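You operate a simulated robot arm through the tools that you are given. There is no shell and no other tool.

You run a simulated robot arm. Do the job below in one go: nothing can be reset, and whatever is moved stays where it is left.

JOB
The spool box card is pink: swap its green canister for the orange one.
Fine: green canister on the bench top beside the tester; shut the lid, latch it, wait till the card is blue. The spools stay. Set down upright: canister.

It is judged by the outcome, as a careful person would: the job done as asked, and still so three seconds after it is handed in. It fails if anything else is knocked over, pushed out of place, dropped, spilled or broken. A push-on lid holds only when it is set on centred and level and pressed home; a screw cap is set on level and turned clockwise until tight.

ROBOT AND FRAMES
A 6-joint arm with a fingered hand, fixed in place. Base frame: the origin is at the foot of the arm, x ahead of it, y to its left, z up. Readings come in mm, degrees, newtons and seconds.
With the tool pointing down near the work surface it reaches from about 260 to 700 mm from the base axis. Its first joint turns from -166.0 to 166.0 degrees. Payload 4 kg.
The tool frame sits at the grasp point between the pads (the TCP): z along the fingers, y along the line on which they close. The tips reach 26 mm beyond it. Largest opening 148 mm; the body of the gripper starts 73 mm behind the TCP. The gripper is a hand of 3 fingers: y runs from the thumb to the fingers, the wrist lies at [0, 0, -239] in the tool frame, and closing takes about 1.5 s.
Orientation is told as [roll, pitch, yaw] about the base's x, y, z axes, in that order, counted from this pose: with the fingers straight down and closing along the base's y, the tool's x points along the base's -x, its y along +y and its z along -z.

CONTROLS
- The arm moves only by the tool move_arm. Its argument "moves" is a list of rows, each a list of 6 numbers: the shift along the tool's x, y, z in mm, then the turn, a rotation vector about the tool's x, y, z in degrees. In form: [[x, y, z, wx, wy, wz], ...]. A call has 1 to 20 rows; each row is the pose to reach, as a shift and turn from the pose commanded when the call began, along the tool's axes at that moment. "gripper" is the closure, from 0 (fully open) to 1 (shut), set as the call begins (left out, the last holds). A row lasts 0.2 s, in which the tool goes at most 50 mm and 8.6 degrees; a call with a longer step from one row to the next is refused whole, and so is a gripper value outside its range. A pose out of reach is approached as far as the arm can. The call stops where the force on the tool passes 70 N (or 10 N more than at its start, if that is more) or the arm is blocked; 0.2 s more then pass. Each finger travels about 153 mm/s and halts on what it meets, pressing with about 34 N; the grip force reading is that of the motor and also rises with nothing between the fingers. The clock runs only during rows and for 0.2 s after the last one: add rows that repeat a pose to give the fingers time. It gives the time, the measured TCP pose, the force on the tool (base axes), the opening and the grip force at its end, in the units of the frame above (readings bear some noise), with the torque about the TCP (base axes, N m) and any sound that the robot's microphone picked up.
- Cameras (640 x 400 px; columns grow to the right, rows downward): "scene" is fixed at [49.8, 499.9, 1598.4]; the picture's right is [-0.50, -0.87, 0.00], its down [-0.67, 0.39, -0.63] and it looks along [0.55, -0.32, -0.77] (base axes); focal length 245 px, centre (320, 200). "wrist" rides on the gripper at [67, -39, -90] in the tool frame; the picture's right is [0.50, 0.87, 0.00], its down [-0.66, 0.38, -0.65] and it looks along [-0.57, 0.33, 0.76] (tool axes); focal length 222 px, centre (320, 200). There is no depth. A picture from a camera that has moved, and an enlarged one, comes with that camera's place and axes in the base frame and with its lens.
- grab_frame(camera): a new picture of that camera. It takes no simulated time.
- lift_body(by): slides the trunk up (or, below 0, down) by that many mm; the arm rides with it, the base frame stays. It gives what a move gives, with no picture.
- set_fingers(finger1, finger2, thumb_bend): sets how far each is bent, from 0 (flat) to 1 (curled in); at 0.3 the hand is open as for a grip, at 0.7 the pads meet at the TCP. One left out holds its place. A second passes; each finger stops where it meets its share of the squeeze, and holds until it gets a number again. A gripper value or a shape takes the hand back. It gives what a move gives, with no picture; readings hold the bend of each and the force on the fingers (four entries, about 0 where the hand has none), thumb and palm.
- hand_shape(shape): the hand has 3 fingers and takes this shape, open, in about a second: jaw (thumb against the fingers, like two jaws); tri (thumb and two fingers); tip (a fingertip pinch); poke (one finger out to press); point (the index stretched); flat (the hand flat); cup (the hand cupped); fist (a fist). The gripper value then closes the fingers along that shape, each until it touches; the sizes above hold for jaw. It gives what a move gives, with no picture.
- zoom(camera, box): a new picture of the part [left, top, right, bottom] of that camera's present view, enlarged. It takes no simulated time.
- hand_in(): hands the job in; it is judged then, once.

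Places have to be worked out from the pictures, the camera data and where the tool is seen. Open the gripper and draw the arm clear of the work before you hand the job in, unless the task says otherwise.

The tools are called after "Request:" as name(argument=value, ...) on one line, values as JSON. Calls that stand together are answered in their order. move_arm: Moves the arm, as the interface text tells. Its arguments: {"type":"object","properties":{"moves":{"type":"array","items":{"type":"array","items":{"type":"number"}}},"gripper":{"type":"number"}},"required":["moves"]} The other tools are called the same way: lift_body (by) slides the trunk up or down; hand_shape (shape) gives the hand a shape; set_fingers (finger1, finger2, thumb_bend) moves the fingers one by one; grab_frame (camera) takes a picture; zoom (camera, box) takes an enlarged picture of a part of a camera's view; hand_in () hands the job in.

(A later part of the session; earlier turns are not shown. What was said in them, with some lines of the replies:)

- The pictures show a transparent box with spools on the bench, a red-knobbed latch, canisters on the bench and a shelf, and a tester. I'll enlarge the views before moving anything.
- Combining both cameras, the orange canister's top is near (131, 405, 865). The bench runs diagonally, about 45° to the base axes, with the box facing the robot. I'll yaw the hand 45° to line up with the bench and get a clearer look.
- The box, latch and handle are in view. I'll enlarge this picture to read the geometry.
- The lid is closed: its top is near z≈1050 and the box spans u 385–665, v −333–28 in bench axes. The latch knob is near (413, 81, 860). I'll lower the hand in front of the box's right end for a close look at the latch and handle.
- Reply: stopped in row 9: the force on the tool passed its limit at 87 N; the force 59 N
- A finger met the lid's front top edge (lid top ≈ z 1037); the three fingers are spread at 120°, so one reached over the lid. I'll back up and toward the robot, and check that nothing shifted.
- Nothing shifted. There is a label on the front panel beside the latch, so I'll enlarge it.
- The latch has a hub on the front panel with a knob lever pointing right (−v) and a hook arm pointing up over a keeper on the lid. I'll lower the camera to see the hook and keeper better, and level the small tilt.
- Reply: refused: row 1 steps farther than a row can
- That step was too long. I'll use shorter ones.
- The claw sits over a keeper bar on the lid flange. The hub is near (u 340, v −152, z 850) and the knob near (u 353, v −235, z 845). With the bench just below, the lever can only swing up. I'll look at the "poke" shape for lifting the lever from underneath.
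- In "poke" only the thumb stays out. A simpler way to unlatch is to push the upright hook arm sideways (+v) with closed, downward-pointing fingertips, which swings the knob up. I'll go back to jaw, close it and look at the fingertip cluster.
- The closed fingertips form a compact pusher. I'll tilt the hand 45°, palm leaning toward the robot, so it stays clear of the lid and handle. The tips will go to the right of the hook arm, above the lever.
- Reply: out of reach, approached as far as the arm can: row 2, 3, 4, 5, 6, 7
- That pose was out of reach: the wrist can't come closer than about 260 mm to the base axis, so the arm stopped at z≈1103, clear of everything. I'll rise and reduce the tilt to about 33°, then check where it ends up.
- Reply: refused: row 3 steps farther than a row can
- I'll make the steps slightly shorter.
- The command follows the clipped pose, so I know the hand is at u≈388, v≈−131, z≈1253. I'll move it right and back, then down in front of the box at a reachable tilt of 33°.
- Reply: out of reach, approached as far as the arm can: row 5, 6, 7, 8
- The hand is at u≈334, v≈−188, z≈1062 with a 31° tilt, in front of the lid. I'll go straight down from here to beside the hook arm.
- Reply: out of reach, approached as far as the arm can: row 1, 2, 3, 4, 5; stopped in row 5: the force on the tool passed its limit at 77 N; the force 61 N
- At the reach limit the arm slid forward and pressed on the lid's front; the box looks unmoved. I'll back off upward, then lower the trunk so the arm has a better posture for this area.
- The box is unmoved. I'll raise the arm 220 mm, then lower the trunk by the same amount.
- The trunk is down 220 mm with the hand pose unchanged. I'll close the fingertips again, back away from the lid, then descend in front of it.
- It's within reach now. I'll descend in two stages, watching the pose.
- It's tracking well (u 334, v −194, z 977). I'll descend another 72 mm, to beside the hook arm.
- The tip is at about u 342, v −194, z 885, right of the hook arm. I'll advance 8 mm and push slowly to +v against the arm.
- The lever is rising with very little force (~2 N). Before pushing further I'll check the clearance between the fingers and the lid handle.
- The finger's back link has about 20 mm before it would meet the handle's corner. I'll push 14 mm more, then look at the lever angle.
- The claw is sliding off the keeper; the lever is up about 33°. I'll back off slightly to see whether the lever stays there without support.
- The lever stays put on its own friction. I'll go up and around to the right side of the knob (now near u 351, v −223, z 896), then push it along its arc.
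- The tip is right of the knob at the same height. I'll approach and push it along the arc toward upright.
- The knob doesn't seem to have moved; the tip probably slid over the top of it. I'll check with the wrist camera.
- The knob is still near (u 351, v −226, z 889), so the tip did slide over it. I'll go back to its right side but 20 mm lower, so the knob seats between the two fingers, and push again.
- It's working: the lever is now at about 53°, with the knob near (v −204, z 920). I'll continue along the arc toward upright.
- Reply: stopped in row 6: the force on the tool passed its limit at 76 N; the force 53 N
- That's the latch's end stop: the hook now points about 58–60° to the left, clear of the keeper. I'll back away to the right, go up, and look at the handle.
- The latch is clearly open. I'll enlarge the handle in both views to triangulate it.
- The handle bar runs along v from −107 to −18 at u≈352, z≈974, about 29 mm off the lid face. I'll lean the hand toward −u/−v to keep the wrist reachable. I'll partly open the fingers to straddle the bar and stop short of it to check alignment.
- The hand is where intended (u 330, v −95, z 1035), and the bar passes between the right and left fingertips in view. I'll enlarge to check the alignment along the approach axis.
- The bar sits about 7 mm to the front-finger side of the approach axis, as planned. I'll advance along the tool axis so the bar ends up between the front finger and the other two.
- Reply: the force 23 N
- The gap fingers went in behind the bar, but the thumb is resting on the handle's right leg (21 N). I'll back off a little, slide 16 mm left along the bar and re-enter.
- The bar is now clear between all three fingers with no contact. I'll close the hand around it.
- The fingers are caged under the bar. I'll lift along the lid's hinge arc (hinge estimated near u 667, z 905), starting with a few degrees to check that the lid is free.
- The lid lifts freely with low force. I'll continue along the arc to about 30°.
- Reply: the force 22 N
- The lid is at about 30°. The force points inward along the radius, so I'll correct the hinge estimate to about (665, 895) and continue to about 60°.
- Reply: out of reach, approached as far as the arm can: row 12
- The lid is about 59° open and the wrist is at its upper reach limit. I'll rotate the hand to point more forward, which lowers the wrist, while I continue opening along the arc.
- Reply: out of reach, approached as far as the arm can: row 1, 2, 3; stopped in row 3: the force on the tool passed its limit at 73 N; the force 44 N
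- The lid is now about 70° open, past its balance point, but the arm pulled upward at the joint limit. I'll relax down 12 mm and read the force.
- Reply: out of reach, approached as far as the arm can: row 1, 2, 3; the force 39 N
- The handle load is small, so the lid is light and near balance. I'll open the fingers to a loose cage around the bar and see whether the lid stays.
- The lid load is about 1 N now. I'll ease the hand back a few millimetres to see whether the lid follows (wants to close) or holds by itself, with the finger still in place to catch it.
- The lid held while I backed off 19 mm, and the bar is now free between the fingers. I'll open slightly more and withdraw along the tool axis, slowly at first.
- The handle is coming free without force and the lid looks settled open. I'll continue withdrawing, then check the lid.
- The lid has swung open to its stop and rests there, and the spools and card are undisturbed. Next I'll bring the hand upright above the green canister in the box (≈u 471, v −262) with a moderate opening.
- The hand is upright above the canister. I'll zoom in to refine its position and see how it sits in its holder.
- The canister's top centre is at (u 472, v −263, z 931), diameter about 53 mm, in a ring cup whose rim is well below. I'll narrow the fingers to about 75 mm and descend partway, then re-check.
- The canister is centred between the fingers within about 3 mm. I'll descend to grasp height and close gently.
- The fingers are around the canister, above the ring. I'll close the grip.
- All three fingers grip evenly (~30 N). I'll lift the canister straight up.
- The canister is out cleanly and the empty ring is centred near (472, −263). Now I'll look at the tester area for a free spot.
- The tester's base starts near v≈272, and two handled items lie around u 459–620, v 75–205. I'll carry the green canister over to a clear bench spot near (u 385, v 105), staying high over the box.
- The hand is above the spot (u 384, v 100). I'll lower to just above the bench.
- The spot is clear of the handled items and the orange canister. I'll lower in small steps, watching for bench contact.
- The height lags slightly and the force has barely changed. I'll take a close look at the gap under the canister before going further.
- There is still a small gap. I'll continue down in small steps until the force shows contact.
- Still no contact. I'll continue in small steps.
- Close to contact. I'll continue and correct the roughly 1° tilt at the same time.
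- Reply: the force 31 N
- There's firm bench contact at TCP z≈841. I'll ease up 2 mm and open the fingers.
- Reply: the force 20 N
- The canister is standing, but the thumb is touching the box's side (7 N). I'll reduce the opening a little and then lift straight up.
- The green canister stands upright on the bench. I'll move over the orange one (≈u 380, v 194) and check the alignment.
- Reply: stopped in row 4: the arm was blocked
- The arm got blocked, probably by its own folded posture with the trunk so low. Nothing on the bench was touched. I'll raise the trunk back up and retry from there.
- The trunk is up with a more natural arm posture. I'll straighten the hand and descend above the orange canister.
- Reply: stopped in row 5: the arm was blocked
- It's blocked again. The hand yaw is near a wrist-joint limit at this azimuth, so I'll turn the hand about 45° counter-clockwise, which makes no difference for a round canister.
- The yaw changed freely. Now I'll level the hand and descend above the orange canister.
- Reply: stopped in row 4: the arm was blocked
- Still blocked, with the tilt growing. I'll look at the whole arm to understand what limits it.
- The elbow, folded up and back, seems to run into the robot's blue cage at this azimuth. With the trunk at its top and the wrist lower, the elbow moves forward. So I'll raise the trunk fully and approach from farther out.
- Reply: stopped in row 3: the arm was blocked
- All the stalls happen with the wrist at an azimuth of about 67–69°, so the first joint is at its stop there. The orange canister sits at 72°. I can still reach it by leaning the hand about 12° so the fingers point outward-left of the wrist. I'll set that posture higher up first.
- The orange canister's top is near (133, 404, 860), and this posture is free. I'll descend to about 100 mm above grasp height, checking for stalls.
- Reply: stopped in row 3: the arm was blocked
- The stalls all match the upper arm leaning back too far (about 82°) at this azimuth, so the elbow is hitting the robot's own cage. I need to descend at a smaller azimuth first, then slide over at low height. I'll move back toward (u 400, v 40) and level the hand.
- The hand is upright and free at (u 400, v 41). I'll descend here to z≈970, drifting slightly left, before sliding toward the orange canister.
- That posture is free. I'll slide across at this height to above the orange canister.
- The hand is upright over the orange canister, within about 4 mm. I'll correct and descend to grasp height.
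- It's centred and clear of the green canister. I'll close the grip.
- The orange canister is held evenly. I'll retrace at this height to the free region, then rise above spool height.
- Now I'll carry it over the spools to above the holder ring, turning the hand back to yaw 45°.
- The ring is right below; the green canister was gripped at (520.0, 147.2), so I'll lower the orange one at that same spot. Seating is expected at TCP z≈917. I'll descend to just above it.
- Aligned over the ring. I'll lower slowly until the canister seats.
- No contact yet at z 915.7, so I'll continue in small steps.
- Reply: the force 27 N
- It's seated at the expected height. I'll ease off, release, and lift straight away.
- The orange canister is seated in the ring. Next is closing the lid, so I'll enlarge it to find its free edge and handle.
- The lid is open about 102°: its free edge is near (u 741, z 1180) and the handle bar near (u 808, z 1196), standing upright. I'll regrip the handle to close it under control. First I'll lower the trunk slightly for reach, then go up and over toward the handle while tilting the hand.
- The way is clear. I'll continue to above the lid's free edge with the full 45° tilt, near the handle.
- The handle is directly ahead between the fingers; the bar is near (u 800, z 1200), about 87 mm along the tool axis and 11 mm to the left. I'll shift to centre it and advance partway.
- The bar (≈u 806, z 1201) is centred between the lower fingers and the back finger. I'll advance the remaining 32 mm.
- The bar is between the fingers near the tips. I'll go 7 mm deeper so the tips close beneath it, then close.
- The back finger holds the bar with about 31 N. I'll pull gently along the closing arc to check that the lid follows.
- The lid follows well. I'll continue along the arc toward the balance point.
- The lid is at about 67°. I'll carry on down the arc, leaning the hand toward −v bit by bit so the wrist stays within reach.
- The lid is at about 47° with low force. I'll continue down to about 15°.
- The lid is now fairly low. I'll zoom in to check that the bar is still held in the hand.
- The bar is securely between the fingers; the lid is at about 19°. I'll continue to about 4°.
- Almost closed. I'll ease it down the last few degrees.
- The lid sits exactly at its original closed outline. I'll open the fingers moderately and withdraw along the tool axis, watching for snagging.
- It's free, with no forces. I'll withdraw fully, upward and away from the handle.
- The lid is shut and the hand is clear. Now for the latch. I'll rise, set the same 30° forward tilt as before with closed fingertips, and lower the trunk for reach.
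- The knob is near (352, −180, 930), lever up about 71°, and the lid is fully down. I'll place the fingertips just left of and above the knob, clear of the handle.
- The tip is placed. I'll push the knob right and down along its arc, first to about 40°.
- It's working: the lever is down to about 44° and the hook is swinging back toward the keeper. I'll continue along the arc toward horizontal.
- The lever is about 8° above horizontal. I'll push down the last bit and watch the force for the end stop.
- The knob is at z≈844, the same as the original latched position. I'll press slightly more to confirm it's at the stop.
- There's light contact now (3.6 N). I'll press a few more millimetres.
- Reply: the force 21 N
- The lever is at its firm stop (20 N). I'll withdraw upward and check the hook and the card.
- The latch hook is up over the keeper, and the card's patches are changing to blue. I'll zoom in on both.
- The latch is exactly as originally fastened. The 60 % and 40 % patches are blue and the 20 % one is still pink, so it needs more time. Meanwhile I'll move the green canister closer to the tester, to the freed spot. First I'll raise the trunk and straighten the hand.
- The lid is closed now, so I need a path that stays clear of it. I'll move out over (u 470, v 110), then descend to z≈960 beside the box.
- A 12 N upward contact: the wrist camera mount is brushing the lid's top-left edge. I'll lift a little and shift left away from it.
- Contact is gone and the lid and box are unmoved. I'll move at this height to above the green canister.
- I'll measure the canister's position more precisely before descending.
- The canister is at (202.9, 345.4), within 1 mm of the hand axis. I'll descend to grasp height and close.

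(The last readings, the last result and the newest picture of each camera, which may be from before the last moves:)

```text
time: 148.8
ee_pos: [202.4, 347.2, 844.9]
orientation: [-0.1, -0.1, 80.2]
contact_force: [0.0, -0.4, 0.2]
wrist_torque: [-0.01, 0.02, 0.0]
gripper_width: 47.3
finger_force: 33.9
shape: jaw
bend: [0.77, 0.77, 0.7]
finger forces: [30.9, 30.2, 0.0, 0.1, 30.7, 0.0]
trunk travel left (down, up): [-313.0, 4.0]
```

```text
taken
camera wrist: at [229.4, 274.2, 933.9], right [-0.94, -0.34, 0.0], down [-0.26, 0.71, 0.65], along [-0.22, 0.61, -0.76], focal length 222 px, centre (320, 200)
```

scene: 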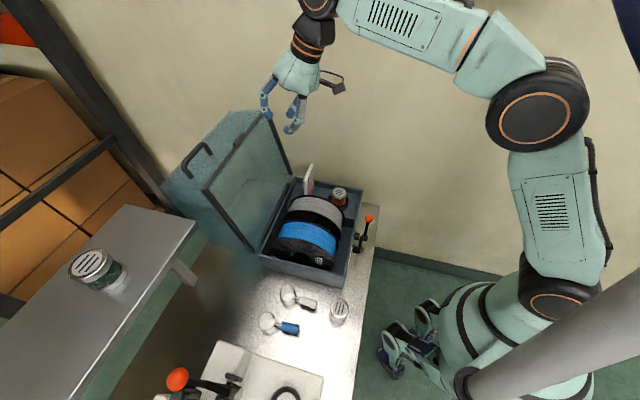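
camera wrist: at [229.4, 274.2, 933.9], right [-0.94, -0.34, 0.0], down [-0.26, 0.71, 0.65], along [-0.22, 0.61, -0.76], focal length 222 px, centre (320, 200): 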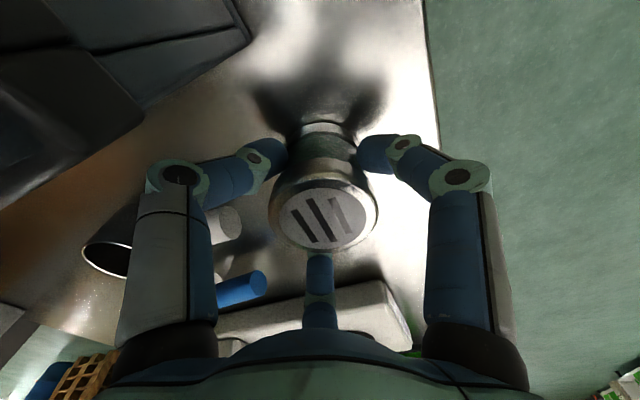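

Gripped evenly. I'll lift 60 mm, carry it to the freed spot by the tester (≈u 382, v 200) and lower it near the bench.

Request:
move_arm(moves=[[0, 0, -15, 0, 0, 0], [0, 0, -40, 0, 0, 0], [0, 0, -65, 0, 0, 0], [-17, 28, -65, 0, 0, 0], [-34, 56, -65, 0, 0, 0], [-50.8, 83.5, -65, 0, 0, 0], [-50.8, 83.5, -65, 0, 0, 0], [-50.8, 83.5, -40, 0, 0, 0], [-50.8, 83.5, -15, 0, 0, 0]])

Request:
grab_frame(camera="wrist")

Request:
zoom(camera="scene", box=[260, 260, 400, 400])

```text
time: 150.8
ee_pos: [130.4, 410.8, 862.3]
orientation: [-0.1, 0.0, 80.1]
contact_force: [-1.4, -0.6, -1.2]
wrist_torque: [-0.02, 0.03, -0.05]
gripper_width: 47.3
finger_force: 33.9
shape: jaw
bend: [0.77, 0.77, 0.7]
finger forces: [30.9, 30.3, 0.0, 0.0, 30.7, 0.0]
trunk travel left (down, up): [-313.0, 4.0]
```

```text
taken
camera wrist: at [157.9, 337.6, 951.2], right [-0.94, -0.34, 0.0], down [-0.26, 0.71, 0.65], along [-0.22, 0.61, -0.76], focal length 222 px, centre (320, 200)
```

wrist: 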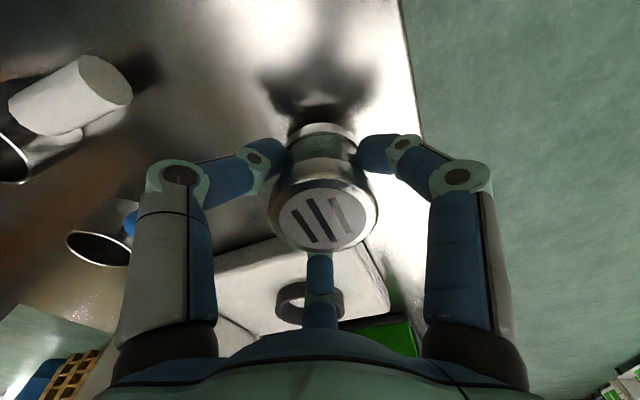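

```text
2.86 times, centred on (330, 330) of scene
camera zoom: at [49.8, 499.9, 1598.4], right [-0.5, -0.87, 0.0], down [-0.67, 0.39, -0.63], along [0.55, -0.32, -0.77], focal length 699 px, centre (291, -171)
```

zoom: 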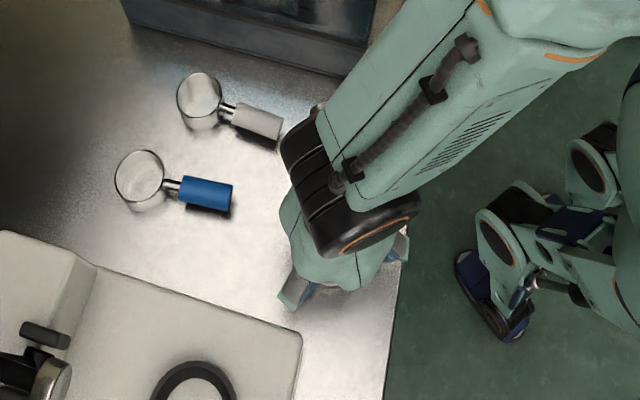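

It's above the spot and clear all around. I'll lower until bench contact (expected near z 845).

Request:
move_arm(moves=[[0, 0, 7, 0, 0, 0], [0, 0, 13, 0, 0, 0], [0, 0, 13, 0, 0, 0]])

Request:
move_arm(moves=[[0, 0, 1.5, 0, 0, 0], [0, 0, 3, 0, 0, 0], [0, 0, 3, 0, 0, 0]])

Request:
move_arm(moves=[[0, 0, 1, 0, 0, 0], [0, 0, 2, 0, 0, 0], [0, 0, 2, 0, 0, 0]])

```text
time: 151.6
ee_pos: [129.9, 410.1, 848.3]
orientation: [-0.2, 0.0, 80.1]
contact_force: [-0.7, 0.2, -1.8]
wrist_torque: [0.0, 0.02, 0.01]
gripper_width: 47.2
finger_force: 33.9
shape: jaw
bend: [0.77, 0.77, 0.7]
finger forces: [31.0, 30.2, 0.1, 0.1, 30.6, 0.0]
trunk travel left (down, up): [-313.0, 4.0]
```

```text
time: 152.4
ee_pos: [130.1, 410.1, 845.6]
orientation: [-0.2, 0.0, 80.1]
contact_force: [0.2, -0.4, -1.0]
wrist_torque: [-0.01, 0.01, -0.01]
gripper_width: 47.3
finger_force: 34.3
shape: jaw
bend: [0.77, 0.77, 0.7]
finger forces: [31.0, 30.2, 0.0, 0.1, 30.6, 0.0]
trunk travel left (down, up): [-313.0, 4.0]
```

```text
time: 153.2
ee_pos: [128.7, 409.4, 842.8]
orientation: [-0.1, 0.0, 80.1]
contact_force: [0.0, 0.9, 1.6]
wrist_torque: [-0.01, -0.03, 0.01]
gripper_width: 47.3
finger_force: 34.3
shape: jaw
bend: [0.77, 0.77, 0.7]
finger forces: [31.0, 30.3, 0.1, 0.0, 31.0, 0.0]
trunk travel left (down, up): [-313.0, 4.0]
```

Contact is just beginning. One more millimetre, then release and lift straight up.

Request:
move_arm(moves=[[0, 0, 1, 0, 0, 0], [0, 0, 1, 0, 0, 0]])

Request:
move_arm(moves=[[0, 0, 0, 0, 0, 0], [0, 0, 0, 0, 0, 0], [0, 0, 0, 0, 0, 0]], gripper=0.52)

Request:
move_arm(moves=[[0, 0, -8, 0, 0, 0], [0, 0, -25, 0, 0, 0], [0, 0, -55, 0, 0, 0], [0, 0, -90, 0, 0, 0], [0, 0, -125, 0, 0, 0]])

Request:
grab_frame(camera="wrist")

Request:
grab_frame(camera="scene")

```text
time: 153.8
ee_pos: [128.9, 411.1, 843.1]
orientation: [-0.1, -0.1, 80.1]
contact_force: [0.6, 0.6, 14.0]
wrist_torque: [0.06, -0.08, 0.01]
gripper_width: 47.7
finger_force: 34.3
shape: jaw
bend: [0.77, 0.77, 0.7]
finger forces: [32.7, 32.2, 0.1, 0.0, 33.0, 0.0]
trunk travel left (down, up): [-313.0, 4.0]
```

```text
time: 154.6
ee_pos: [128.8, 410.5, 841.4]
orientation: [0.0, 0.1, 80.0]
contact_force: [0.0, 0.1, -0.4]
wrist_torque: [-0.02, -0.02, -0.02]
gripper_width: 70.7
finger_force: 0.0
shape: jaw
bend: [0.37, 0.37, 0.7]
finger forces: [0.0, 0.1, 0.1, 0.0, 0.1, 0.1]
trunk travel left (down, up): [-313.0, 4.0]
```

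```text
time: 155.8
ee_pos: [129.1, 410.4, 967.2]
orientation: [-0.1, 0.0, 80.1]
contact_force: [-0.2, 0.5, 0.1]
wrist_torque: [0.01, -0.01, -0.03]
gripper_width: 70.6
finger_force: 0.0
shape: jaw
bend: [0.37, 0.37, 0.7]
finger forces: [0.0, 0.1, 0.1, 0.0, 0.0, 0.1]
trunk travel left (down, up): [-313.0, 4.0]
```

```text
taken
camera wrist: at [157.0, 336.7, 1056.7], right [-0.94, -0.34, 0.0], down [-0.26, 0.71, 0.65], along [-0.22, 0.61, -0.76], focal length 222 px, centre (320, 200)
```

wrist: 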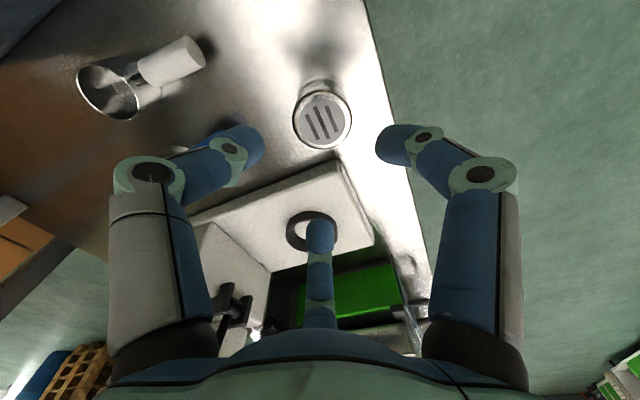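

```text
taken
```

scene: 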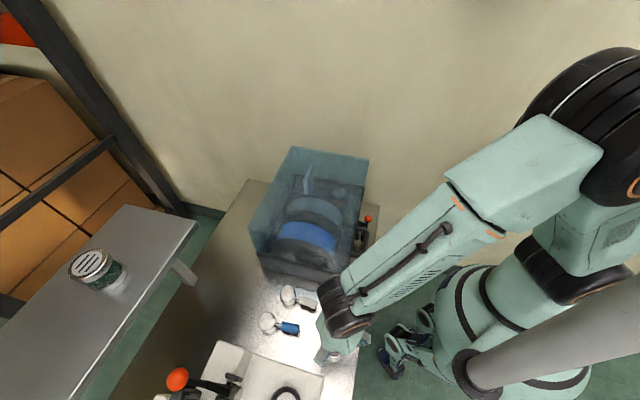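

The green canister stands upright beside the tester. I'll retreat by the path that worked, out, then up, toward a viewpoint over the box.

Request:
move_arm(moves=[[0, 0, -15, 0, 0, 0], [-18, -26, -15, 0, 0, 0], [-36, -52, -15, 0, 0, 0], [-53, -79, -15, 0, 0, 0], [-53, -79, -55, 0, 0, 0], [-53, -79, -95, 0, 0, 0], [-53, -79, -135, 0, 0, 0], [-53, -79, -175, 0, 0, 0], [-53, -79, -195, 0, 0, 0]])

Request:
zoom(camera="scene", box=[150, 260, 390, 400])

```text
time: 157.8
ee_pos: [215.0, 447.9, 1165.0]
orientation: [-0.2, 0.0, 80.2]
contact_force: [-0.2, 0.2, 1.0]
wrist_torque: [0.0, 0.0, -0.01]
gripper_width: 70.6
finger_force: 0.0
shape: jaw
bend: [0.37, 0.37, 0.7]
finger forces: [0.1, 0.0, 0.1, 0.0, 0.0, 0.1]
trunk travel left (down, up): [-313.0, 4.0]
```

```text
2.67 times, centred on (270, 330) of scene
camera zoom: at [49.8, 499.9, 1598.4], right [-0.5, -0.87, 0.0], down [-0.67, 0.39, -0.63], along [0.55, -0.32, -0.77], focal length 653 px, centre (453, -147)
```

zoom: 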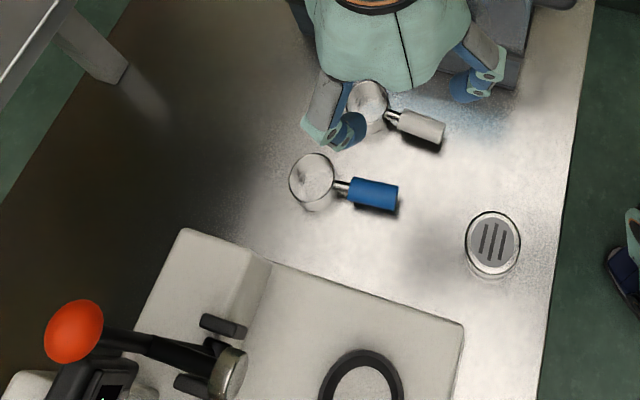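

The green canister is upright by the tester and everything else on the bench is unchanged. Now I'll go to a viewpoint to watch the humidity card.

Request:
move_arm(moves=[[30, -16, -15, 0, 0, 3], [61, -33, -30, 0, 0, 6], [92, -49, -45, 0, 0, 9.5], [123, -66, -60, 0, 0, 13], [153, -82, -75, 0, 0, 16], [184, -98, -90, 0, 0, 19], [215, -115, -105, 0, 0, 22], [246, -131, -120, 0, 0, 25.5], [276, -148, -135, 0, 0, 29], [307, -164, -150, 0, 0, 32], [337, -181, -165, 0, 0, 35], [337, -181, -165, 0, 0, 35]])

Request:
grab_frame(camera="wrist")

Request:
zoom(camera="wrist", box=[180, 110, 280, 200])

```text
time: 160.4
ee_pos: [336.7, 87.1, 1327.4]
orientation: [-0.1, -0.1, 45.1]
contact_force: [0.8, 0.1, -0.5]
wrist_torque: [-0.04, 0.0, 0.01]
gripper_width: 70.7
finger_force: 0.1
shape: jaw
bend: [0.37, 0.37, 0.7]
finger forces: [0.0, 0.1, 0.1, 0.1, 0.0, 0.0]
trunk travel left (down, up): [-313.0, 4.0]
```

```text
taken
camera wrist: at [317.9, 11.8, 1417.1], right [-0.97, 0.26, 0.0], down [0.19, 0.73, 0.65], along [0.17, 0.63, -0.76], focal length 222 px, centre (320, 200)
```

wrist: 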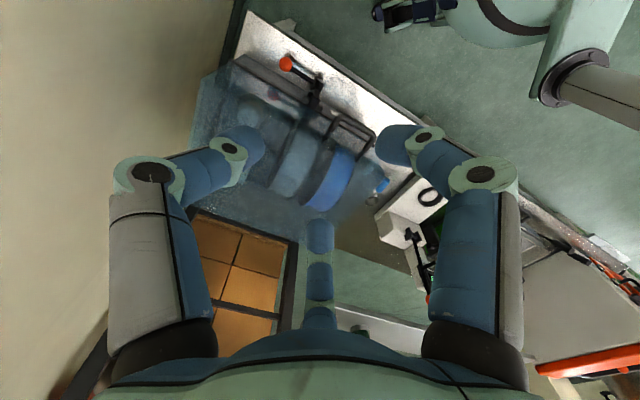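

```text
4.44 times, centred on (230, 155) of wrist
camera zoom: at [317.9, 11.8, 1417.1], right [-0.97, 0.26, 0.0], down [0.19, 0.73, 0.65], along [0.17, 0.63, -0.76], focal length 987 px, centre (720, 400)
```

zoom: 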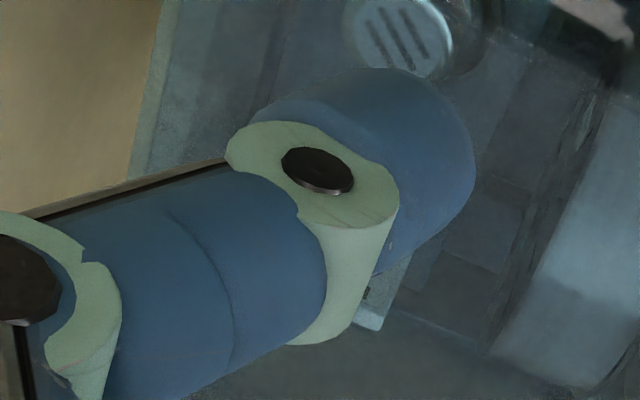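

Thumb is hiding the card, so I'll open the hand fully (also needed before handing in) and look again.

Request:
move_arm(moves=[[0, 0, 0, 0, 0, 0], [0, 0, 0, 0, 0, 0], [0, 0, 0, 0, 0, 0], [0, 0, 0, 0, 0, 0]], gripper=0)

Request:
zoom(camera="wrist", box=[180, 90, 300, 200])

Request:
zoom(camera="scene", box=[290, 155, 350, 205])

```text
time: 161.4
ee_pos: [336.2, 87.4, 1328.0]
orientation: [-0.2, 0.0, 45.0]
contact_force: [-0.4, 0.6, -0.3]
wrist_torque: [0.04, 0.03, 0.02]
gripper_width: 148.1
finger_force: 0.0
shape: jaw
bend: [0.3, 0.3, 0.3]
finger forces: [0.0, 0.0, 0.0, 0.0, 0.0, 0.1]
trunk travel left (down, up): [-313.0, 4.0]
```

```text
3.64 times, centred on (240, 145) of wrist
camera zoom: at [318.0, 11.8, 1417.0], right [-0.97, 0.26, 0.0], down [0.19, 0.73, 0.65], along [0.17, 0.63, -0.76], focal length 808 px, centre (611, 400)
```

zoom: 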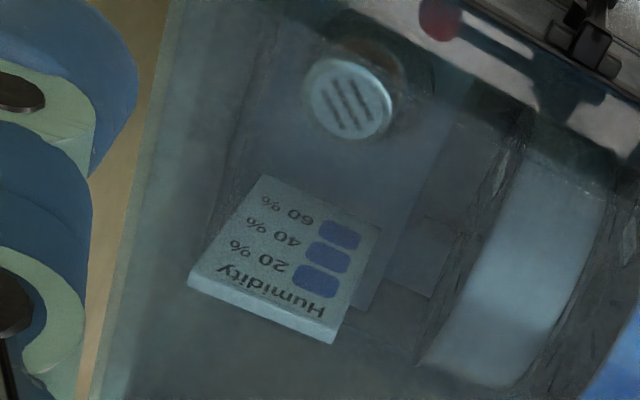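

```text
8.00 times, centred on (320, 180) of scene
camera zoom: at [49.8, 499.9, 1598.4], right [-0.5, -0.87, 0.0], down [-0.67, 0.39, -0.63], along [0.55, -0.32, -0.77], focal length 1958 px, centre (320, 360)
```

zoom: 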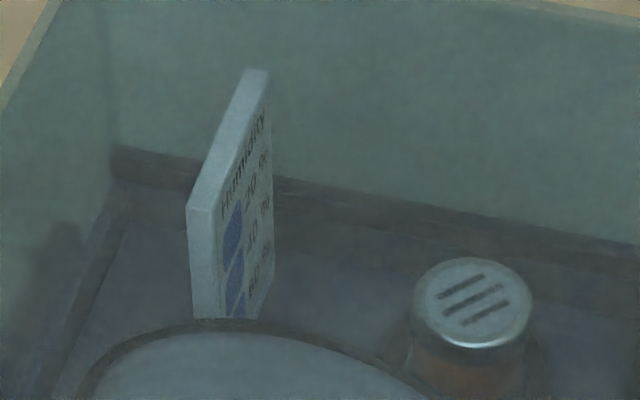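

All three patches on the card are blue. I'll do one last overall check before handing in.

Request:
grab_frame(camera="scene")

Request:
zoom(camera="scene", box=[220, 130, 390, 300])

Request:
zoom(camera="wrist", box=[230, 30, 470, 230])

```text
taken
```

scene: 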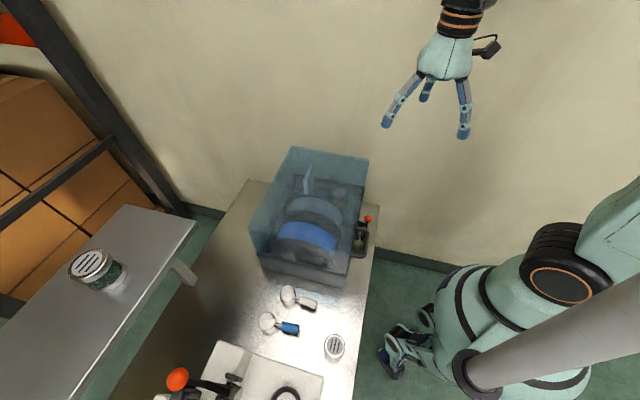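

```text
2.35 times, centred on (305, 215) of scene
camera zoom: at [49.8, 499.9, 1598.4], right [-0.5, -0.87, 0.0], down [-0.67, 0.39, -0.63], along [0.55, -0.32, -0.77], focal length 576 px, centre (355, 165)
```

zoom: 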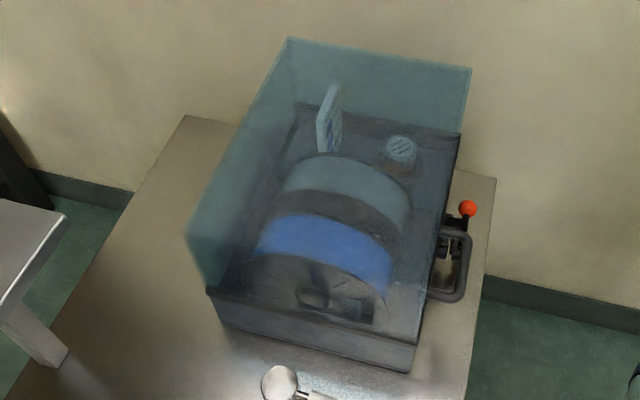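

```text
2.00 times, centred on (350, 130) of wrist
camera zoom: at [318.0, 11.8, 1417.0], right [-0.97, 0.26, 0.0], down [0.19, 0.73, 0.65], along [0.17, 0.63, -0.76], focal length 444 px, centre (260, 340)
```

zoom: 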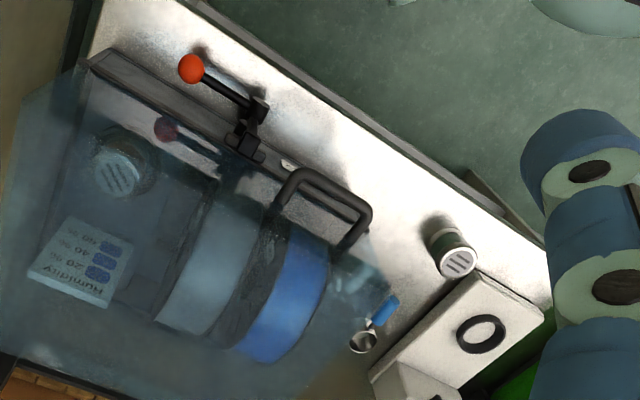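

The lid is shut and latched, the orange canister is in the box and the card is fully blue. The spools are in place, the green canister stands upright beside the tester, and the hand is open and clear. I'm handing it in.

Request:
hand_in()

```text
The job is handed in.
```

The spool box now has the orange canister in its holder. The lid is shut and latched, and all three patches on the humidity card have turned from pink to blue.

- **Green canister:** it stands upright on the bench top beside the tester, where the orange one was. I first set it down nearer the box, then moved it after the lid was closed.
- **Spools and the rest of the bench:** the spools stayed in place, and in the last pictures nothing else had shifted.
- **Contact along the way:** the hand bumped the lid twice while I was finding the latch, at up to about 87 N. The thumb and the wrist camera mount also brushed the box lightly (up to 12 N). The box and lid looked unmoved in the pictures after each contact.
- **Lid opening:** the lid swung the last part of the way open by itself, to its stop, when I let go of the handle.

The hand is open and clear of the work, and the job is handed in.
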